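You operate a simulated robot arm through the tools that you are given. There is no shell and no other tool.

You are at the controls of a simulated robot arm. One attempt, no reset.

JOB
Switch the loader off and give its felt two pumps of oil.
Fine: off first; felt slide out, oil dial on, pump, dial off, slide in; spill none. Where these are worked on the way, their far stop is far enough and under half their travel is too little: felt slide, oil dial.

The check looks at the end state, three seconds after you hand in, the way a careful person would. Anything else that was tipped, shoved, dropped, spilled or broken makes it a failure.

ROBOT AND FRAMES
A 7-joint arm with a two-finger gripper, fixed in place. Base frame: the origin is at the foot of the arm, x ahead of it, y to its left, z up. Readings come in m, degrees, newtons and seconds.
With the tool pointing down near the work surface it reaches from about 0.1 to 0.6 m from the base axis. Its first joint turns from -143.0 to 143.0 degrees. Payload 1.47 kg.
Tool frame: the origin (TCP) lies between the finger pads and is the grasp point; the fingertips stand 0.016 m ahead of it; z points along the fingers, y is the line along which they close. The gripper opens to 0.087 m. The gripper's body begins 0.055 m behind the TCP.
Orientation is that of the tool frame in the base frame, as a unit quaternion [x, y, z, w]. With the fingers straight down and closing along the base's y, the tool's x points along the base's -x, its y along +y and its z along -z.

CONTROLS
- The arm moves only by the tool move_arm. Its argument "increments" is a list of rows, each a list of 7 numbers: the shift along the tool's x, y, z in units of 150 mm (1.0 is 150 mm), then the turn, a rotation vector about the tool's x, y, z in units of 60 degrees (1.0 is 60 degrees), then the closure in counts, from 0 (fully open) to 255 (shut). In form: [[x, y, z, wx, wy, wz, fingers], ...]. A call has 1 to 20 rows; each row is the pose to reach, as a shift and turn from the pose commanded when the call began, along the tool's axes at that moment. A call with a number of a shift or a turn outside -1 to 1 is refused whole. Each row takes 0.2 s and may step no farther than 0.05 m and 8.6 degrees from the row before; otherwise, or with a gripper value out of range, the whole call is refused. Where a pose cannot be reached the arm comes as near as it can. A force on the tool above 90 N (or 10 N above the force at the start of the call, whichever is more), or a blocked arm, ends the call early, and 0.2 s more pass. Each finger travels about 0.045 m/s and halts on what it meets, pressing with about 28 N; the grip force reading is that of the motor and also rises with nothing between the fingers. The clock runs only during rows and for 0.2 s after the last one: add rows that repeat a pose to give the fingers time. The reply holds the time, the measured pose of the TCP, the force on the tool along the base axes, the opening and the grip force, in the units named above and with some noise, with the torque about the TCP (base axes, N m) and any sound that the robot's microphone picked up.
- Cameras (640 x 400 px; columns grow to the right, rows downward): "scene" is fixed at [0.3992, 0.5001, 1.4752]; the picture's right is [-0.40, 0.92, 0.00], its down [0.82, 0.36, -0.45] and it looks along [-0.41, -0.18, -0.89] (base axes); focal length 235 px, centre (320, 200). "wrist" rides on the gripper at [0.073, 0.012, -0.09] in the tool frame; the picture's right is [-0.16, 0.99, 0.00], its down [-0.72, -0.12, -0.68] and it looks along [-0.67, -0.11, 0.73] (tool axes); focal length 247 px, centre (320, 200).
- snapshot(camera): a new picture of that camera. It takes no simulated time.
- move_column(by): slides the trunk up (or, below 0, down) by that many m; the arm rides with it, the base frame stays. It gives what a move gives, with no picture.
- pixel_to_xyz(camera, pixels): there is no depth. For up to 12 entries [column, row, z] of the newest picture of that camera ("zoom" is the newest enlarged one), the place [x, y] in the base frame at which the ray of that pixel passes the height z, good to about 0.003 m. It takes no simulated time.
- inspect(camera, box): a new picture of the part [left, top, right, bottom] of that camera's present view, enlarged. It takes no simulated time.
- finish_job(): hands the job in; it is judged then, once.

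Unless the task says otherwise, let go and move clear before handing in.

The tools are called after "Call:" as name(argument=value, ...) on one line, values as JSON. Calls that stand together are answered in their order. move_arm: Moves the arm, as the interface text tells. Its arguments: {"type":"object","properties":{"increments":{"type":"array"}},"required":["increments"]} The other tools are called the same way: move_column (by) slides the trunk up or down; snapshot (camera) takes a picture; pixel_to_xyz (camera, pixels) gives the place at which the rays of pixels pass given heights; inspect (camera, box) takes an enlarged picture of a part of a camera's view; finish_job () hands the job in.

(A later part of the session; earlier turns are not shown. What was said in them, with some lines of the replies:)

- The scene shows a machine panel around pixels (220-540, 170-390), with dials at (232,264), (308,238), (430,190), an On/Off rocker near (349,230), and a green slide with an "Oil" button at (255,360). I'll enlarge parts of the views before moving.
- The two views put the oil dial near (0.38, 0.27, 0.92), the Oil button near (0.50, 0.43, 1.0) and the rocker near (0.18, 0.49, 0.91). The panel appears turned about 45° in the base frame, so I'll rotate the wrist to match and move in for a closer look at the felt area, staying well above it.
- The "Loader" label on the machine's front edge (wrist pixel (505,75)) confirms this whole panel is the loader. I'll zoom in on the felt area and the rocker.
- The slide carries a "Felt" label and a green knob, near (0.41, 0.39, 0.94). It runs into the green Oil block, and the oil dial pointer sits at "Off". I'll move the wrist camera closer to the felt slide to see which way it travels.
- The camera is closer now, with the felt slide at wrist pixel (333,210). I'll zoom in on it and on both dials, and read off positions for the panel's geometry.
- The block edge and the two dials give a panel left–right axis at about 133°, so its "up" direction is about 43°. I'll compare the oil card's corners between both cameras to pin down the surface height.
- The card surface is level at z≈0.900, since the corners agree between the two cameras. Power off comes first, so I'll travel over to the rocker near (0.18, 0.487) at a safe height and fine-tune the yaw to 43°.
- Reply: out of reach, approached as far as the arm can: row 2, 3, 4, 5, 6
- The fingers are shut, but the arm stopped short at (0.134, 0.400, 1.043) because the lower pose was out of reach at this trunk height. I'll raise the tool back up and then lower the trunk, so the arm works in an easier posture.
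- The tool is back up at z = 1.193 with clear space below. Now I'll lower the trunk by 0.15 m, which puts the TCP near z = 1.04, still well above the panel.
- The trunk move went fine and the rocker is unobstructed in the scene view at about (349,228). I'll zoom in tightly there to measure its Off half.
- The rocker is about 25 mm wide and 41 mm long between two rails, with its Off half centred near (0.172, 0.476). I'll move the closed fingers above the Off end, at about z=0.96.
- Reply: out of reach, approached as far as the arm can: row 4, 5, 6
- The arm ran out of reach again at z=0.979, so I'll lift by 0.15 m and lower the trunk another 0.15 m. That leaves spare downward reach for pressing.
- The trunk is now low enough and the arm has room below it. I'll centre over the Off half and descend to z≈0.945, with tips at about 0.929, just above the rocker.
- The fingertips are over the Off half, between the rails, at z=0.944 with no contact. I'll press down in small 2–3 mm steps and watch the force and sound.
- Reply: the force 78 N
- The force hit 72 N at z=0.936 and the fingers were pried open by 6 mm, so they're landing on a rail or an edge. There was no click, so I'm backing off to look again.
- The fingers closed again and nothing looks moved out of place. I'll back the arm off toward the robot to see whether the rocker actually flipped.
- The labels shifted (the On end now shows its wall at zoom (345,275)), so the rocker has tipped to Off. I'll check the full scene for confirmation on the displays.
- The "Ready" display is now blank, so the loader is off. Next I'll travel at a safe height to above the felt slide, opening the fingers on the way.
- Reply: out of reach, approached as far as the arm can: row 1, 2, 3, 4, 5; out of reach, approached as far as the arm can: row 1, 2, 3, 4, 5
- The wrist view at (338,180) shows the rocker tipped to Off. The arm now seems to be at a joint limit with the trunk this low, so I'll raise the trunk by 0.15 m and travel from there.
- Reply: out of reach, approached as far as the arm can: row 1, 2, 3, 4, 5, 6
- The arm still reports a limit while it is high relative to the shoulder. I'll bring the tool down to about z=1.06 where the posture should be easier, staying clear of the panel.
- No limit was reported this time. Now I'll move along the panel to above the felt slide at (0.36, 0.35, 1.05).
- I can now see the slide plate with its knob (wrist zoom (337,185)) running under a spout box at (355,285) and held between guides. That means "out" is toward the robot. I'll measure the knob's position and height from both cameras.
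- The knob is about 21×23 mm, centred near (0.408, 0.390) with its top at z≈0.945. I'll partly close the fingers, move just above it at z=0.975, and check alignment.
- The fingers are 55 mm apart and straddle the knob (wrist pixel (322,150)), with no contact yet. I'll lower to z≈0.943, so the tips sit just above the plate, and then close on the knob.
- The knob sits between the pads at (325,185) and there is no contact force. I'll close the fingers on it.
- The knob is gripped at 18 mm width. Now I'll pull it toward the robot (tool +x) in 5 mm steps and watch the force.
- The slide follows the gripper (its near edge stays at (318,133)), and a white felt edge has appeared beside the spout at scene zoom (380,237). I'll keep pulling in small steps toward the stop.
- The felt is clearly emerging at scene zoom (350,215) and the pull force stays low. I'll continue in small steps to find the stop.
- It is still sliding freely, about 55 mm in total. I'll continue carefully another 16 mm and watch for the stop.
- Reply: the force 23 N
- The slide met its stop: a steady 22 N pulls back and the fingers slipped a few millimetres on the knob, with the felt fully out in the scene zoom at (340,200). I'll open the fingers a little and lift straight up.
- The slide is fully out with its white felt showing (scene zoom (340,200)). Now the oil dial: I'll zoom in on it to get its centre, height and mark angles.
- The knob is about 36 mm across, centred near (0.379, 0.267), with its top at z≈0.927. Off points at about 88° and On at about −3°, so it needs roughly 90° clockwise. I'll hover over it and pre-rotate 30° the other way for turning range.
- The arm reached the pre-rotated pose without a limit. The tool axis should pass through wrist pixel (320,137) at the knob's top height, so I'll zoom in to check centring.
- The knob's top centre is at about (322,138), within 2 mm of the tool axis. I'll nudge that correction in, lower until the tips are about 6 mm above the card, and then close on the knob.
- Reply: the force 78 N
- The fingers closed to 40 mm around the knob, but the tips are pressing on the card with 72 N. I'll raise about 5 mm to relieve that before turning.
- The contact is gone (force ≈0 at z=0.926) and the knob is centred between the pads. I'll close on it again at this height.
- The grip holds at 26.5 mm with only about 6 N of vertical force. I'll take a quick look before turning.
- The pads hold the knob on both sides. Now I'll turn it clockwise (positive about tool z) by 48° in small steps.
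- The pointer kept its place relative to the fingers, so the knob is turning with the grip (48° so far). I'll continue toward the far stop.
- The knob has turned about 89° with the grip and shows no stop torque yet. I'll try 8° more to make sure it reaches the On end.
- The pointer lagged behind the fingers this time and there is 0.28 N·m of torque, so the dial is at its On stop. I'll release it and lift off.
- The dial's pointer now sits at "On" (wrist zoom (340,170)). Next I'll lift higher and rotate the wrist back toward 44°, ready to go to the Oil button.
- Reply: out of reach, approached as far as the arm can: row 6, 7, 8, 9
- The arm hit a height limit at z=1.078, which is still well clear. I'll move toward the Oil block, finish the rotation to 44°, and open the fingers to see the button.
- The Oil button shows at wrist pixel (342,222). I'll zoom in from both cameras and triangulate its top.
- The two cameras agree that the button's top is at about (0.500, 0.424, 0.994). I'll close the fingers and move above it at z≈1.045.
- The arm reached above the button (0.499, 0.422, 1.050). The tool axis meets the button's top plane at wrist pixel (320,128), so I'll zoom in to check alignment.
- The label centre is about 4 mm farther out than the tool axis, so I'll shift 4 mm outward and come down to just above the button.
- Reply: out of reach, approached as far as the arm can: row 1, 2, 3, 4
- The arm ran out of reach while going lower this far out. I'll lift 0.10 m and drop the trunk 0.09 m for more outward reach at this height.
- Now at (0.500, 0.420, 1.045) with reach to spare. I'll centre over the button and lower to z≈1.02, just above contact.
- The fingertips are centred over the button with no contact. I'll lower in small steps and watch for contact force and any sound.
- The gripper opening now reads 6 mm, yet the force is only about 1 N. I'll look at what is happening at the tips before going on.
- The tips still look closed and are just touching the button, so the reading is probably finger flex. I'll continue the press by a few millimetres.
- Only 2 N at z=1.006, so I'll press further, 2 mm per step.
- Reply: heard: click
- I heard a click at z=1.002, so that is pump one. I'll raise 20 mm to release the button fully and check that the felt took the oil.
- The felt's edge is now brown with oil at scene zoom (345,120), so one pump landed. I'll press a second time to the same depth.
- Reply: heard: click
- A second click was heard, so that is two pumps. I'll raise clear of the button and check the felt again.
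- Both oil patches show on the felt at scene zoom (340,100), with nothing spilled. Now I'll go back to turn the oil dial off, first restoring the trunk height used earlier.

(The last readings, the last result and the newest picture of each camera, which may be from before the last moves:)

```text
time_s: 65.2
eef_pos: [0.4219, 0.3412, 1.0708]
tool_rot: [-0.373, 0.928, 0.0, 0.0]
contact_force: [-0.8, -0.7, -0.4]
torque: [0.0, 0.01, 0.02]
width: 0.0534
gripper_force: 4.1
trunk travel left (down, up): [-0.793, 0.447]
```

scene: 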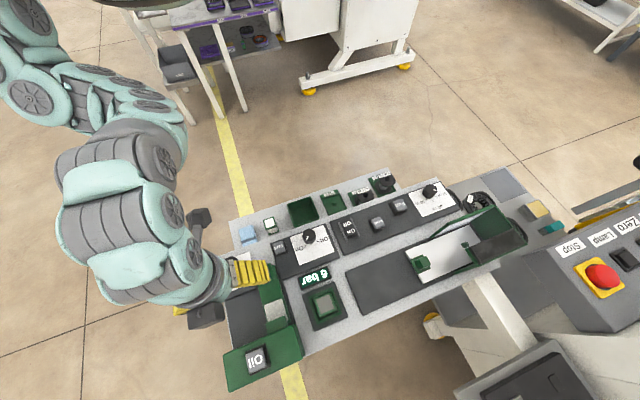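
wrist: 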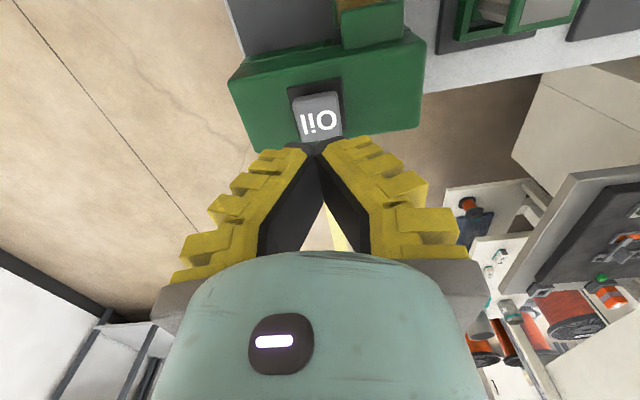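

Clear at (0.422, 0.341, 1.071). Next I'll move over the oil dial and rotate the wrist clockwise, so there is room to turn back the other way.

Call:
move_arm(increments=[[0.069, -0.019, 0, 0, 0, 0.1125, 115], [0.137, -0.037, 0, 0, 0, 0.225, 115], [0.206, -0.056, 0, 0, 0, 0.3375, 115], [0.275, -0.075, 0.05, 0, 0, 0.45, 115], [0.343, -0.093, 0.1, 0, 0, 0.5625, 115], [0.412, -0.112, 0.2, 0, 0, 0.675, 115], [0.48, -0.13, 0.27, 0, 0, 0.7875, 115], [0.549, -0.149, 0.333, 0, 0, 0.9, 115], [0.549, -0.149, 0.333, 0, 0, 0.9, 115]])

Call:
move_arm(increments=[[0, 0, 0.1, 0, 0, 0.08, 115], [0, 0, 0.2, 0, 0, 0.163, 115], [0, 0, 0.3, 0, 0, 0.163, 115], [0, 0, 0.3, 0, 0, 0.163, 115]])

Call:
inspect(camera="wrist", box=[240, 70, 400, 190])

Call:
snapshot(camera="scene")

```text
time_s: 67.2
eef_pos: [0.3782, 0.2661, 1.0206]
tool_rot: [0.09, 0.996, -0.001, 0.001]
contact_force: [-0.2, 0.0, -0.6]
torque: [0.02, 0.04, 0.02]
width: 0.0533
gripper_force: 3.6
trunk travel left (down, up): [-0.793, 0.447]
```

```text
time_s: 68.2
eef_pos: [0.3769, 0.2653, 0.9755]
tool_rot: [0.173, 0.985, 0.0, -0.001]
contact_force: [-0.1, -0.4, -0.1]
torque: [-0.01, 0.02, -0.05]
width: 0.0531
gripper_force: 3.9
trunk travel left (down, up): [-0.793, 0.447]
```

```text
3.33 times, centred on (320, 130) of wrist
```

zoom: 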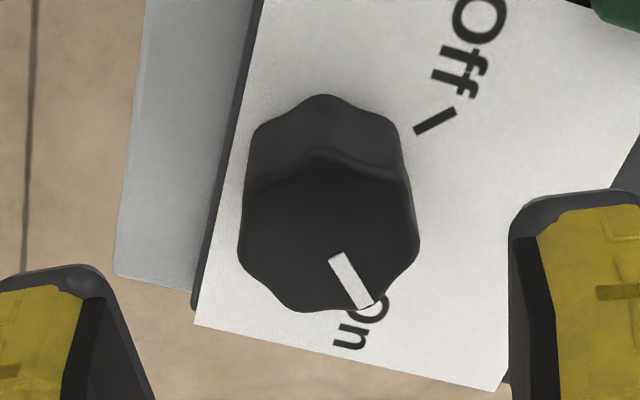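

```text
taken
```

scene: 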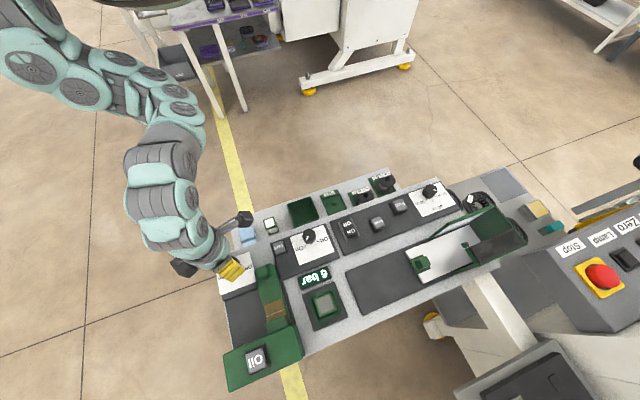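

The pointer is at On and the knob sits between the fingers, offset about 2 mm. I'll apply that correction, lower to z≈0.928, and close on the knob.

Call:
move_arm(increments=[[-0.008, 0.01, 0.08, 0, 0, 0, 115], [-0.008, 0.01, 0.16, 0, 0, 0, 115], [-0.008, 0.01, 0.24, 0, 0, 0, 115], [-0.008, 0.01, 0.312, 0, 0, 0, 115], [-0.008, 0.01, 0.312, 0, 0, 0, 150], [-0.008, 0.01, 0.312, 0, 0, 0, 180], [-0.008, 0.01, 0.312, 0, 0, 0, 200], [-0.008, 0.01, 0.312, 0, 0, 0, 205], [-0.008, 0.01, 0.312, 0, 0, 0, 205]])

Call:
inspect(camera="wrist", box=[220, 100, 420, 260])

```text
time_s: 70.2
eef_pos: [0.3795, 0.2678, 0.9281]
tool_rot: [0.172, 0.985, -0.001, 0.0]
contact_force: [-4.2, -6.4, 11.6]
torque: [0.12, 0.48, 0.03]
width: 0.0264
gripper_force: 30.1
trunk travel left (down, up): [-0.793, 0.447]
```

```text
2.50 times, centred on (320, 180) of wrist
```

zoom: 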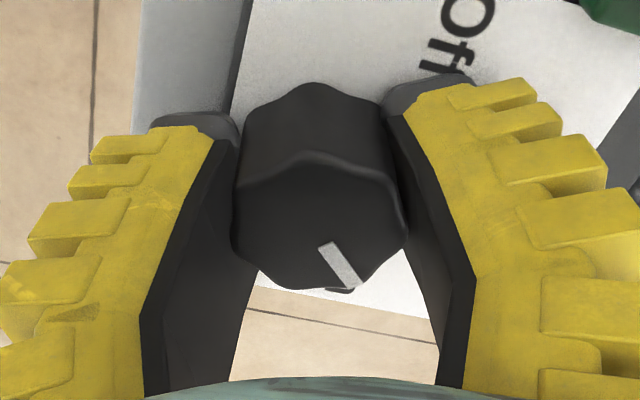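

The knob is gripped at 26 mm with low contact force. I'll turn it counter-clockwise (negative about tool z) by 48° first.

Call:
move_arm(increments=[[0, 0, 0, 0, 0, -0.1, 205], [0, 0, 0, 0, 0, -0.2, 205], [0, 0, 0, 0, 0, -0.3, 205], [0, 0, 0, 0, 0, -0.4, 205], [0, 0, 0, 0, 0, -0.5, 205], [0, 0, 0, 0, 0, -0.6, 205], [0, 0, 0, 0, 0, -0.7, 205], [0, 0, 0, 0, 0, -0.8, 205], [0, 0, 0, 0, 0, -0.8, 205]])

Call:
inspect(camera="wrist", box=[220, 100, 420, 260])

```text
time_s: 72.2
eef_pos: [0.3779, 0.2681, 0.9268]
tool_rot: [-0.244, 0.97, 0.0, 0.0]
contact_force: [-10.3, -5.9, 22.3]
torque: [-0.04, 0.08, 0.0]
width: 0.0272
gripper_force: 29.8
trunk travel left (down, up): [-0.793, 0.447]
```

```text
2.50 times, centred on (320, 180) of wrist
```

zoom: 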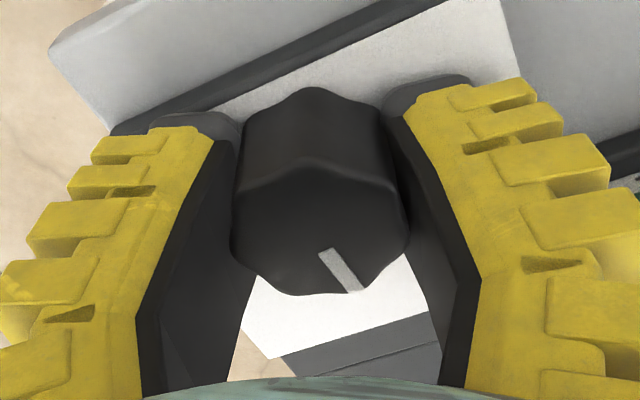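

The pointer again keeps its place relative to the fingers, so the knob is following. I'll continue the rest of the way toward Off and into the stop.

Call:
move_arm(increments=[[0, 0, 0, 0, 0, -0.1, 205], [0, 0, 0, 0, 0, -0.2, 205], [0, 0, 0, 0, 0, -0.3, 205], [0, 0, 0, 0, 0, -0.4, 205], [0, 0, 0, 0, 0, -0.5, 205], [0, 0, 0, 0, 0, -0.6, 205], [0, 0, 0, 0, 0, -0.7, 205], [0, 0, 0, 0, 0, -0.78, 205], [0, 0, 0, 0, 0, -0.78, 205]])

Call:
inspect(camera="wrist", box=[220, 100, 420, 260])

```text
time_s: 74.2
eef_pos: [0.3788, 0.2679, 0.9278]
tool_rot: [-0.609, 0.793, 0.0, 0.0]
contact_force: [-8.9, 1.5, 1.9]
torque: [0.12, 0.1, 0.0]
width: 0.0216
gripper_force: 29.9
trunk travel left (down, up): [-0.793, 0.447]
```

```text
2.50 times, centred on (320, 180) of wrist
```

zoom: 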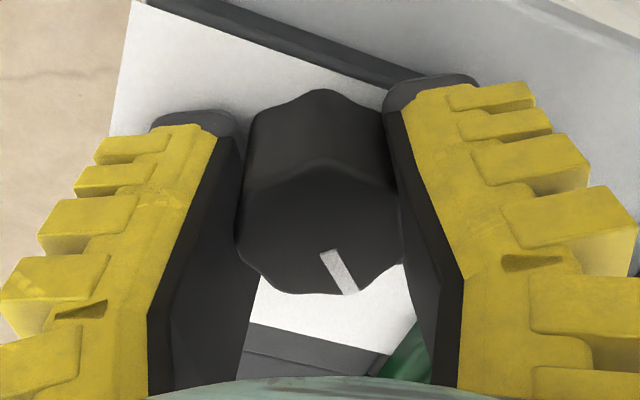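

The pointer looks as it did at the start (Off) with the wrist back at 75°. I'll push 6° further to make sure it is against the Off stop, then release and lift.

Call:
move_arm(increments=[[0, 0, 0, 0, 0, -0.05, 205], [0, 0, 0, 0, 0, -0.1, 205], [0, 0, 0, 0, 0, -0.1, 205]])

Call:
inspect(camera="wrist", box=[220, 100, 420, 260])

```text
time_s: 75.0
eef_pos: [0.3783, 0.2667, 0.9275]
tool_rot: [-0.65, 0.76, 0.0, 0.0]
contact_force: [-9.1, -0.1, 7.0]
torque: [-0.07, 0.09, -0.35]
width: 0.0207
gripper_force: 29.9
trunk travel left (down, up): [-0.793, 0.447]
```

```text
2.50 times, centred on (320, 180) of wrist
```

zoom: 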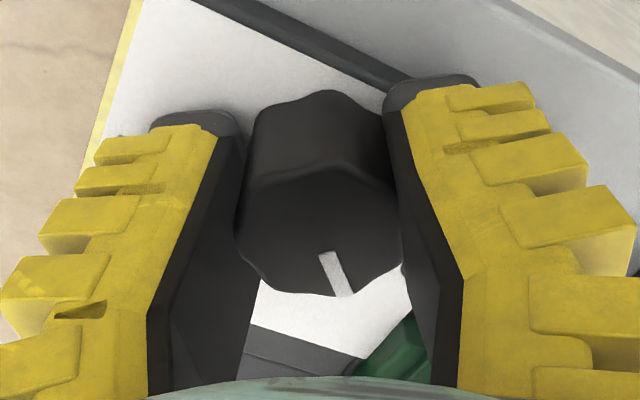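

The pointer lagged and the torque reads −0.35 N·m, so the dial is against its Off stop. I'll release and lift clear.

Call:
move_arm(increments=[[0, 0, 0, 0, 0, 0.0, 170], [0, 0, 0, 0, 0, 0.0, 140], [0, 0, 0, 0, 0, 0.0, 140], [0, 0, -0.1, 0, 0, 0.0, 140], [0, 0, -0.3, 0, 0, 0.0, 140], [0, 0, -0.5, 0, 0, 0.0, 140], [0, 0, -0.5, 0, 0, 0.0, 140]])

Call:
inspect(camera="wrist", box=[220, 40, 420, 200])

Call:
snapshot(camera="scene")

```text
time_s: 76.6
eef_pos: [0.3821, 0.267, 1.0023]
tool_rot: [-0.649, 0.761, 0.0, 0.0]
contact_force: [0.3, -0.6, 0.2]
torque: [-0.01, 0.01, -0.03]
width: 0.0449
gripper_force: 3.7
trunk travel left (down, up): [-0.793, 0.447]
```

```text
2.50 times, centred on (320, 120) of wrist
```

zoom: 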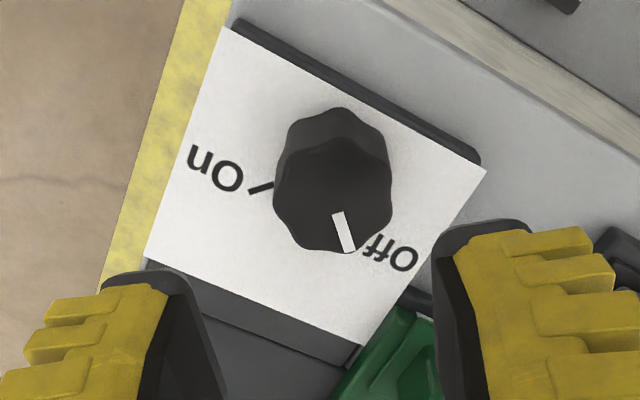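

```text
taken
```

scene: 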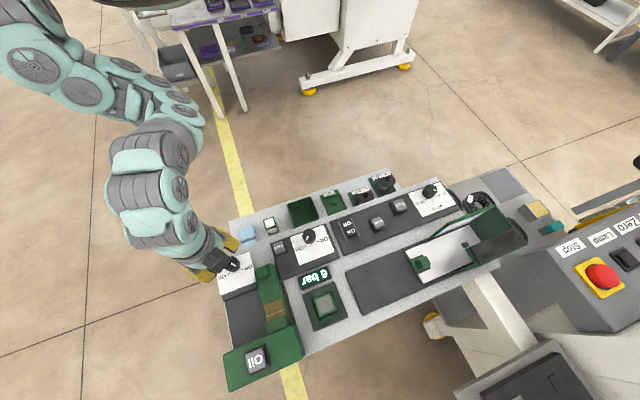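

The dial pointer is back at "Off" (wrist zoom (345,230)). Last part is pushing the felt slide back in, so I'll measure its knob's current position.

Call:
inspect(camera="scene", box=[235, 245, 315, 345])

```text
4.00 times, centred on (275, 295) of scene
```

zoom: 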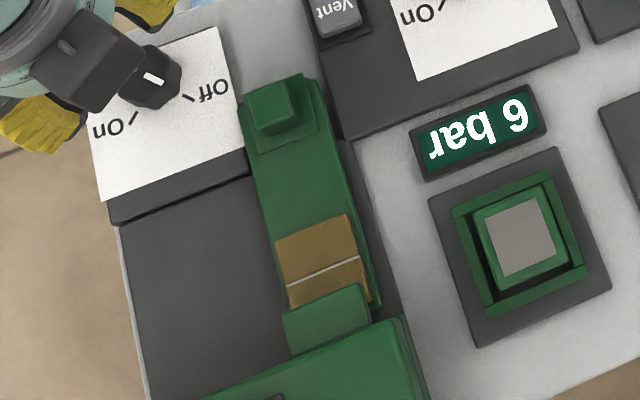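

Call:
pixel_to_xyz(camera="zoom", pixels=[[268, 104, 0.945], [245, 93, 0.945], [287, 77, 0.945], [296, 115, 0.945], [256, 132, 0.945], [238, 108, 0.92], [315, 75, 0.92], [322, 215, 0.92]])

```text
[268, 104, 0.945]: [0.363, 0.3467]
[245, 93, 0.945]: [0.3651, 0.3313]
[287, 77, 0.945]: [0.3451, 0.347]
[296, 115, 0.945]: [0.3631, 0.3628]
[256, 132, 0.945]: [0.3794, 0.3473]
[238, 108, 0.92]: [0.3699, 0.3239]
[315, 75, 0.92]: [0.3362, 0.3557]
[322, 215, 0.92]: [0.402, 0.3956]
```

The knob is now at (0.363, 0.347). I'll move above it with yaw back at 44° and check alignment before descending.

Call:
move_arm(increments=[[-0.08, 0.037, 0, 0, 0, 0.1, 130], [-0.16, 0.074, 0, 0, 0, 0.2, 130], [-0.25, 0.11, 0, 0, 0, 0.31, 130], [-0.33, 0.147, 0, 0, 0, 0.41, 130], [-0.41, 0.184, 0, 0, 0, 0.51, 130], [-0.491, 0.221, 0.08, 0, 0, 0.615, 130], [-0.491, 0.221, 0.15, 0, 0, 0.615, 130], [-0.491, 0.221, 0.15, 0, 0, 0.615, 130]])

Call:
inspect(camera="wrist", box=[200, 60, 440, 240])

Call:
inspect(camera="scene", box=[220, 230, 320, 330])

```text
time_s: 78.4
eef_pos: [0.3588, 0.3475, 0.9803]
tool_rot: [-0.374, 0.927, -0.001, 0.0]
contact_force: [0.7, -0.7, 0.4]
torque: [0.0, 0.01, 0.0]
width: 0.0483
gripper_force: 4.0
trunk travel left (down, up): [-0.793, 0.447]
```

```text
2.22 times, centred on (320, 150) of wrist
```

zoom: 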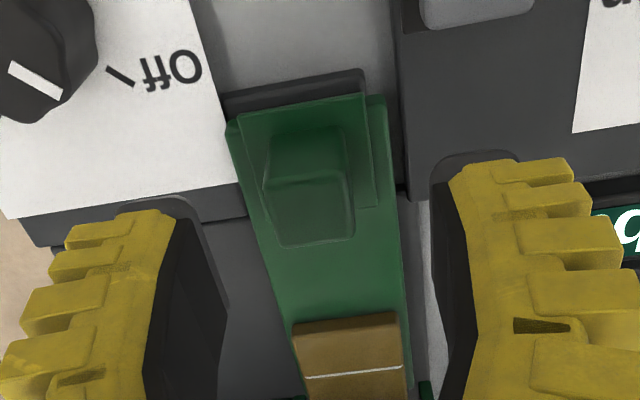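

```text
4.00 times, centred on (270, 280) of scene
```

zoom: 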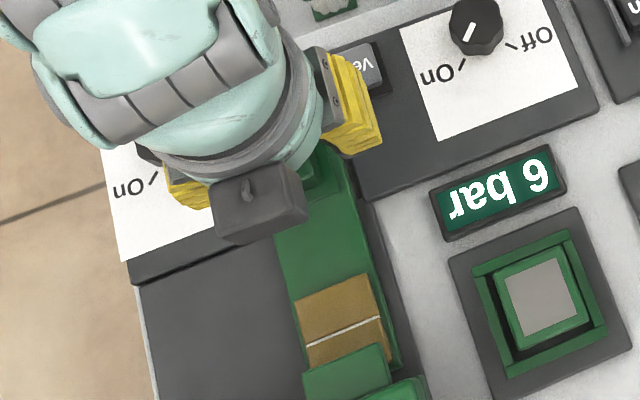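

The Vent button is well clear of the fingers. The slide knob is about 4–8 mm farther out than the tool axis, so I'll shift 4 mm outward, descend to z≈0.944 and grip it.

Call:
move_arm(increments=[[-0.027, -0.014, 0.06, 0, 0, 0, 130], [-0.027, -0.014, 0.12, 0, 0, 0, 130], [-0.027, -0.014, 0.18, 0, 0, 0, 130], [-0.027, -0.014, 0.24, 0, 0, 0, 130], [-0.027, -0.014, 0.24, 0, 0, 0, 160], [-0.027, -0.014, 0.24, 0, 0, 0, 200], [-0.027, -0.014, 0.24, 0, 0, 0, 235], [-0.027, -0.014, 0.24, 0, 0, 0, 235]])

Call:
snapshot(camera="wrist")

```text
time_s: 80.2
eef_pos: [0.365, 0.3486, 0.9469]
tool_rot: [-0.374, 0.927, -0.001, 0.002]
contact_force: [0.9, -3.5, 11.8]
torque: [-0.48, 0.44, 0.23]
width: 0.0169
gripper_force: 30.5
trunk travel left (down, up): [-0.793, 0.447]
```

```text
taken
```

wrist: 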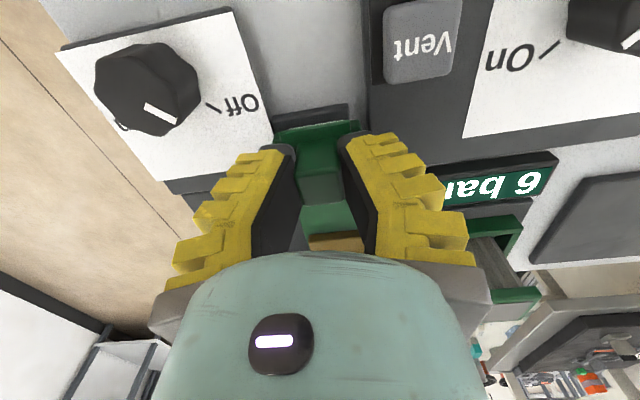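

The knob is gripped at 17 mm. I'll push the slide in (tool −x) by 45 mm in 5 mm steps.

Call:
move_arm(increments=[[-0.033, 0, 0, 0, 0, 0, 240], [-0.067, 0, 0, 0, 0, 0, 240], [-0.1, 0, 0, 0, 0, 0, 240], [-0.133, 0, 0, 0, 0, 0, 240], [-0.167, 0, 0, 0, 0, 0, 240], [-0.2, 0, 0, 0, 0, 0, 240], [-0.233, 0, 0, 0, 0, 0, 240], [-0.267, 0, 0, 0, 0, 0, 240], [-0.3, 0, 0, 0, 0, 0, 240], [-0.3, 0, 0, 0, 0, 0, 240]])

Call:
snapshot(camera="wrist")

Call:
inspect(camera="scene", box=[220, 250, 320, 370])

```text
time_s: 82.4
eef_pos: [0.3968, 0.38, 0.9446]
tool_rot: [-0.374, 0.927, 0.0, 0.001]
contact_force: [-0.2, -2.0, 13.1]
torque: [-0.22, 0.24, 0.31]
width: 0.0166
gripper_force: 29.9
trunk travel left (down, up): [-0.793, 0.447]
```

```text
taken
```

wrist: 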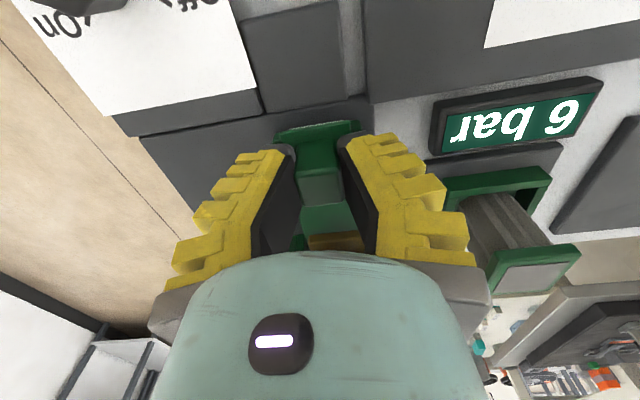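

```text
3.33 times, centred on (270, 310) of scene
```

zoom: 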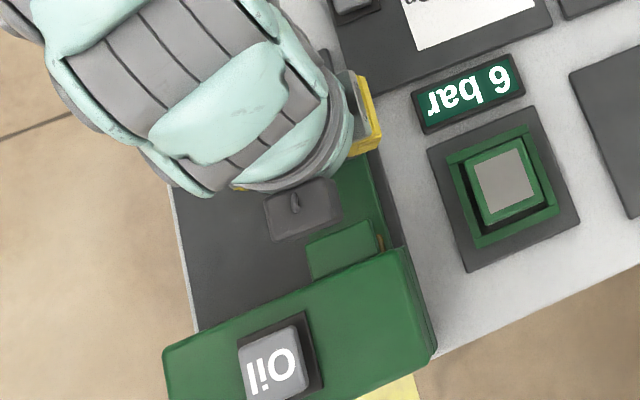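

The slide followed for 45 mm with little force. I'll continue in smaller steps until it meets the inner stop.

Call:
move_arm(increments=[[-0.02, 0, 0, 0, 0, 0, 240], [-0.04, 0, 0, 0, 0, 0, 240], [-0.06, 0, 0, 0, 0, 0, 240], [-0.08, 0, 0, 0, 0, 0, 240], [-0.08, 0, 0, 0, 0, 0, 240]])

Call:
snapshot(camera="wrist")

Call:
inspect(camera="scene", box=[220, 250, 320, 370])

```text
time_s: 83.6
eef_pos: [0.4039, 0.3876, 0.9449]
tool_rot: [-0.375, 0.927, 0.0, 0.0]
contact_force: [-0.7, 0.2, 9.9]
torque: [-0.06, 0.04, 0.38]
width: 0.0154
gripper_force: 30.3
trunk travel left (down, up): [-0.793, 0.447]
```

```text
taken
```

wrist: 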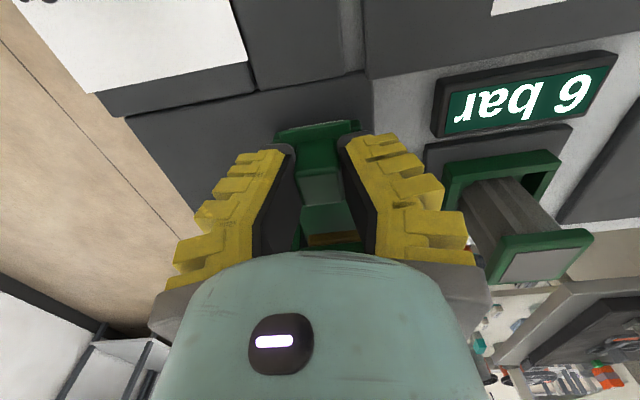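

```text
3.33 times, centred on (270, 310) of scene
```

zoom: 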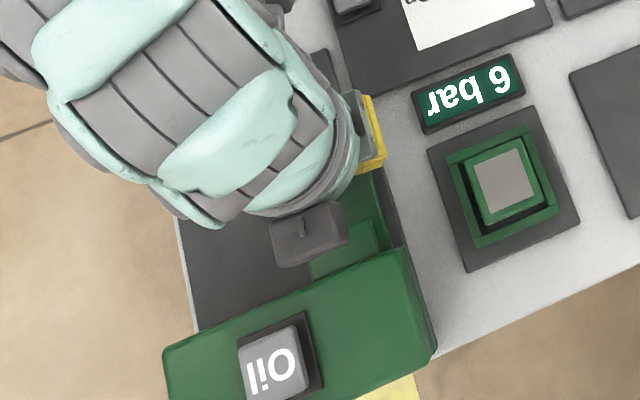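

The slide's front edge suggests it is still about 7 mm short of fully in, and the force remains low. I'll continue in 2 mm steps to the stop.

Call:
move_arm(increments=[[-0.013, 0, 0, 0, 0, 0, 240], [-0.027, 0, 0, 0, 0, 0, 240], [-0.04, 0, 0, 0, 0, 0, 240], [-0.053, 0, 0, 0, 0, 0, 240], [-0.053, 0, 0, 0, 0, 0, 240]])

Call:
snapshot(camera="wrist")

```text
time_s: 84.8
eef_pos: [0.4073, 0.3913, 0.9441]
tool_rot: [-0.375, 0.927, -0.001, -0.001]
contact_force: [-10.0, -9.4, 18.5]
torque: [-0.34, 0.31, 0.33]
width: 0.02
gripper_force: 29.4
trunk travel left (down, up): [-0.793, 0.447]
```

```text
taken
```

wrist: 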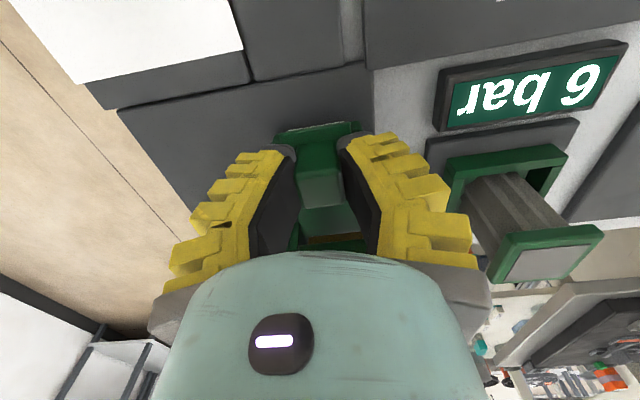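

There is now 14 N of resistance, which suggests the inner stop. I'll press about 3 mm more to confirm it is seated.

Call:
move_arm(increments=[[-0.01, 0, 0, 0, 0, 0, 240], [-0.02, 0, 0, 0, 0, 0, 240], [-0.02, 0, 0, 0, 0, 0, 240]])

Call:
inspect(camera="wrist", box=[220, 100, 420, 260])

```text
time_s: 85.6
eef_pos: [0.409, 0.3923, 0.9437]
tool_rot: [-0.377, 0.926, -0.001, -0.003]
contact_force: [-16.6, -12.7, 16.1]
torque: [-0.14, 0.24, 0.27]
width: 0.0194
gripper_force: 29.5
trunk travel left (down, up): [-0.793, 0.447]
```

```text
2.50 times, centred on (320, 180) of wrist
```

zoom: 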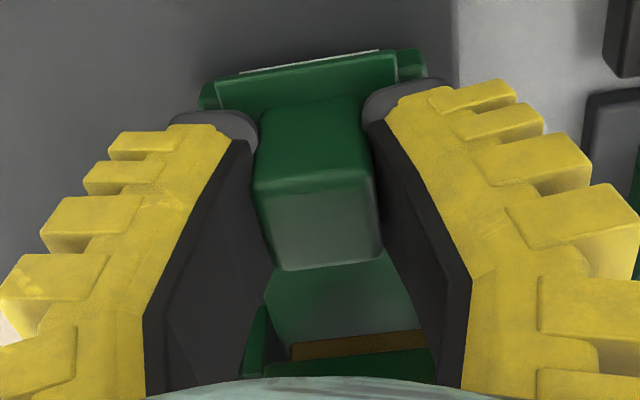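

Resistance rose to 21 N and the fingers started slipping on the knob, so the slide is seated. I'll open and lift off, then verify.

Call:
move_arm(increments=[[0, 0, 0, 0, 0, 0, 200], [0, 0, 0, 0, 0, 0, 150], [0, 0, 0, 0, 0, 0, 130], [0, 0, 0, 0, 0, 0, 130], [0, 0, -0.1, 0, 0, 0, 130], [0, 0, -0.3, 0, 0, 0, 130], [0, 0, -0.5, 0, 0, 0, 130], [0.2, 0, -0.6, 0, 0, 0, 130], [0.4, 0, -0.6, 0, 0, 0, 130], [0.6, 0, -0.6, 0, 0, 0, 130], [0.6, 0, -0.6, 0, 0, 0, 130]])

Call:
snapshot(camera="wrist")

Call:
snapshot(camera="scene")

Call:
inspect(camera="scene", box=[245, 275, 305, 335])

```text
time_s: 88.0
eef_pos: [0.3473, 0.3313, 1.0345]
tool_rot: [-0.376, 0.927, 0.0, 0.0]
contact_force: [-0.4, -0.3, -0.3]
torque: [0.0, 0.03, -0.01]
width: 0.0481
gripper_force: 4.4
trunk travel left (down, up): [-0.793, 0.447]
```

```text
taken
```

wrist: 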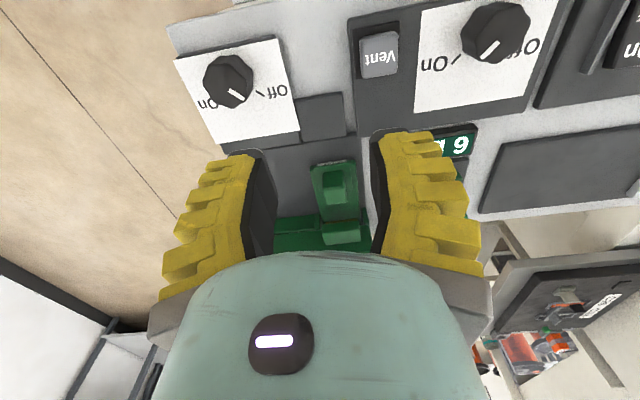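

```text
taken
```

scene: 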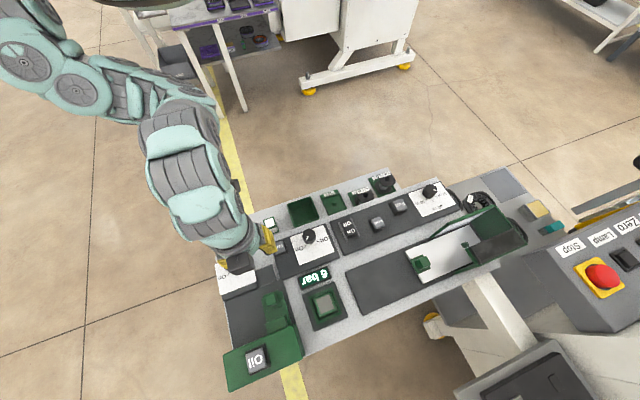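

```text
6.67 times, centred on (275, 305) of scene
```

zoom: 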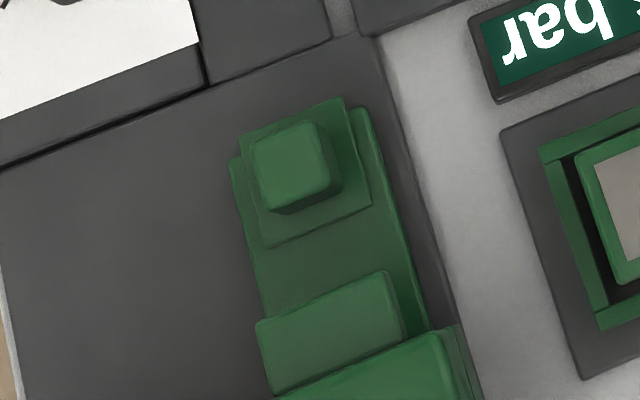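

The slide is exactly where it began (same knob and plate pixels in the zoom) and the dial shows Off. I'll retreat clear of the panel and do a final check of everything.

Call:
move_arm(increments=[[0.1, 0, -0.1, 0, 0, 0, 60], [0.3, 0, -0.2, 0, 0, 0, 0], [0.5, 0, -0.2, 0, 0, 0, 0], [0.7, 0, -0.2, 0, 0, 0, 0], [0.7, 0, -0.2, 0, 0, 0, 0]])

Call:
snapshot(camera="scene")

Call:
snapshot(camera="wrist")

Call:
inspect(camera="scene", box=[210, 160, 450, 310])

Call:
inspect(camera="wrist", box=[240, 20, 480, 220])

```text
time_s: 89.2
eef_pos: [0.2717, 0.2599, 1.0655]
tool_rot: [-0.374, 0.927, -0.001, 0.0]
contact_force: [0.5, 0.5, 0.4]
torque: [-0.03, 0.02, 0.0]
width: 0.0871
gripper_force: 0.1
trunk travel left (down, up): [-0.793, 0.447]
```

```text
taken
```

scene: 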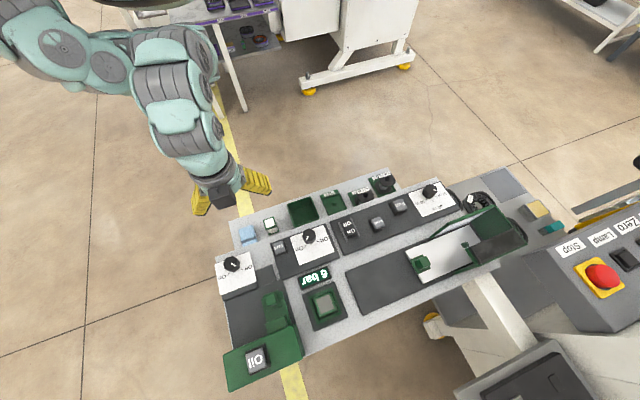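

```text
taken
```

wrist: 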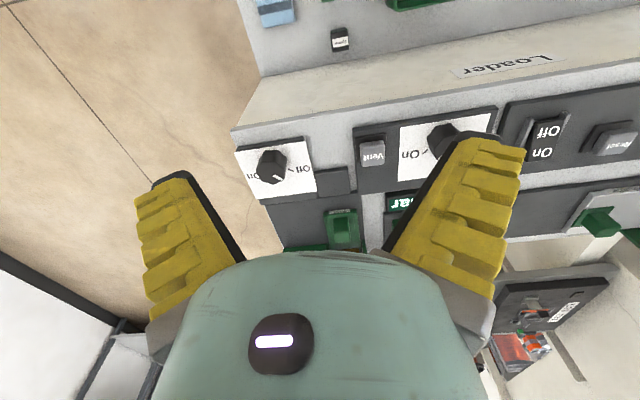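

```text
2.67 times, centred on (330, 235) of scene
```

zoom: 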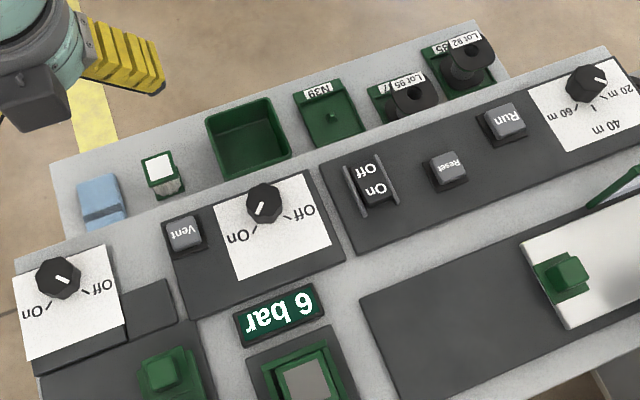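

```text
2.00 times, centred on (360, 120) of wrist
```

zoom: 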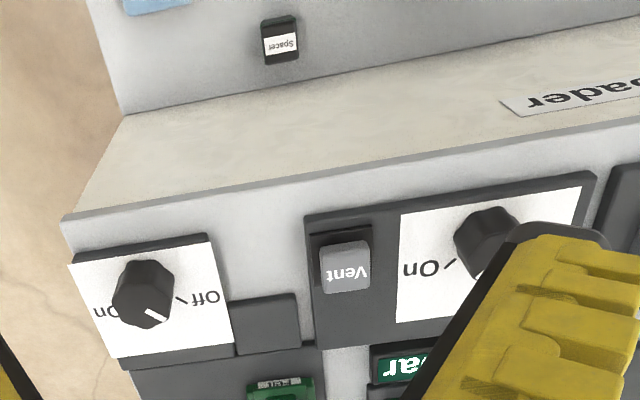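

Final check:
- The rocker is at Off and the Ready display is blank.
- The oil dial points to Off and the felt slide is fully in, with two pumps on the felt.
- 6 bar, the air dial, Vent and the tray items look unchanged, and the gripper is open and clear.

Handing the job in.

Call:
finish_job()

```text
The job is handed in.
```

The loader is off and its felt has had two pumps of oil. The job is handed in, but I haven't seen the check's result.

1. **Loader off:** I pressed the rocker to Off first, and the "Ready" display went blank. The first press reached about 72 N, because the fingertips caught an edge beside the rocker. I saw no damage afterwards.
2. **Felt slide out:** I pulled it out until it met its stop.
3. **Oil dial on:** I turned it to its On stop. While gripping the dial, the fingertips briefly pressed on its label card with about 72 N. I backed off before turning.
4. **Two pumps:** Each press of the Oil button gave a click, and two oiled patches showed on the felt. I saw no spill.
5. **Oil dial off:** I turned it back to its Off stop.
6. **Felt slide in:** I pushed it in until it seated, and it matches its starting position in the pictures.

In the last pictures the other controls and the tray items looked unchanged, and the gauge still reads 6 bar. The gripper is open and clear of the panel. The trunk is 0.15 m lower than where it started.
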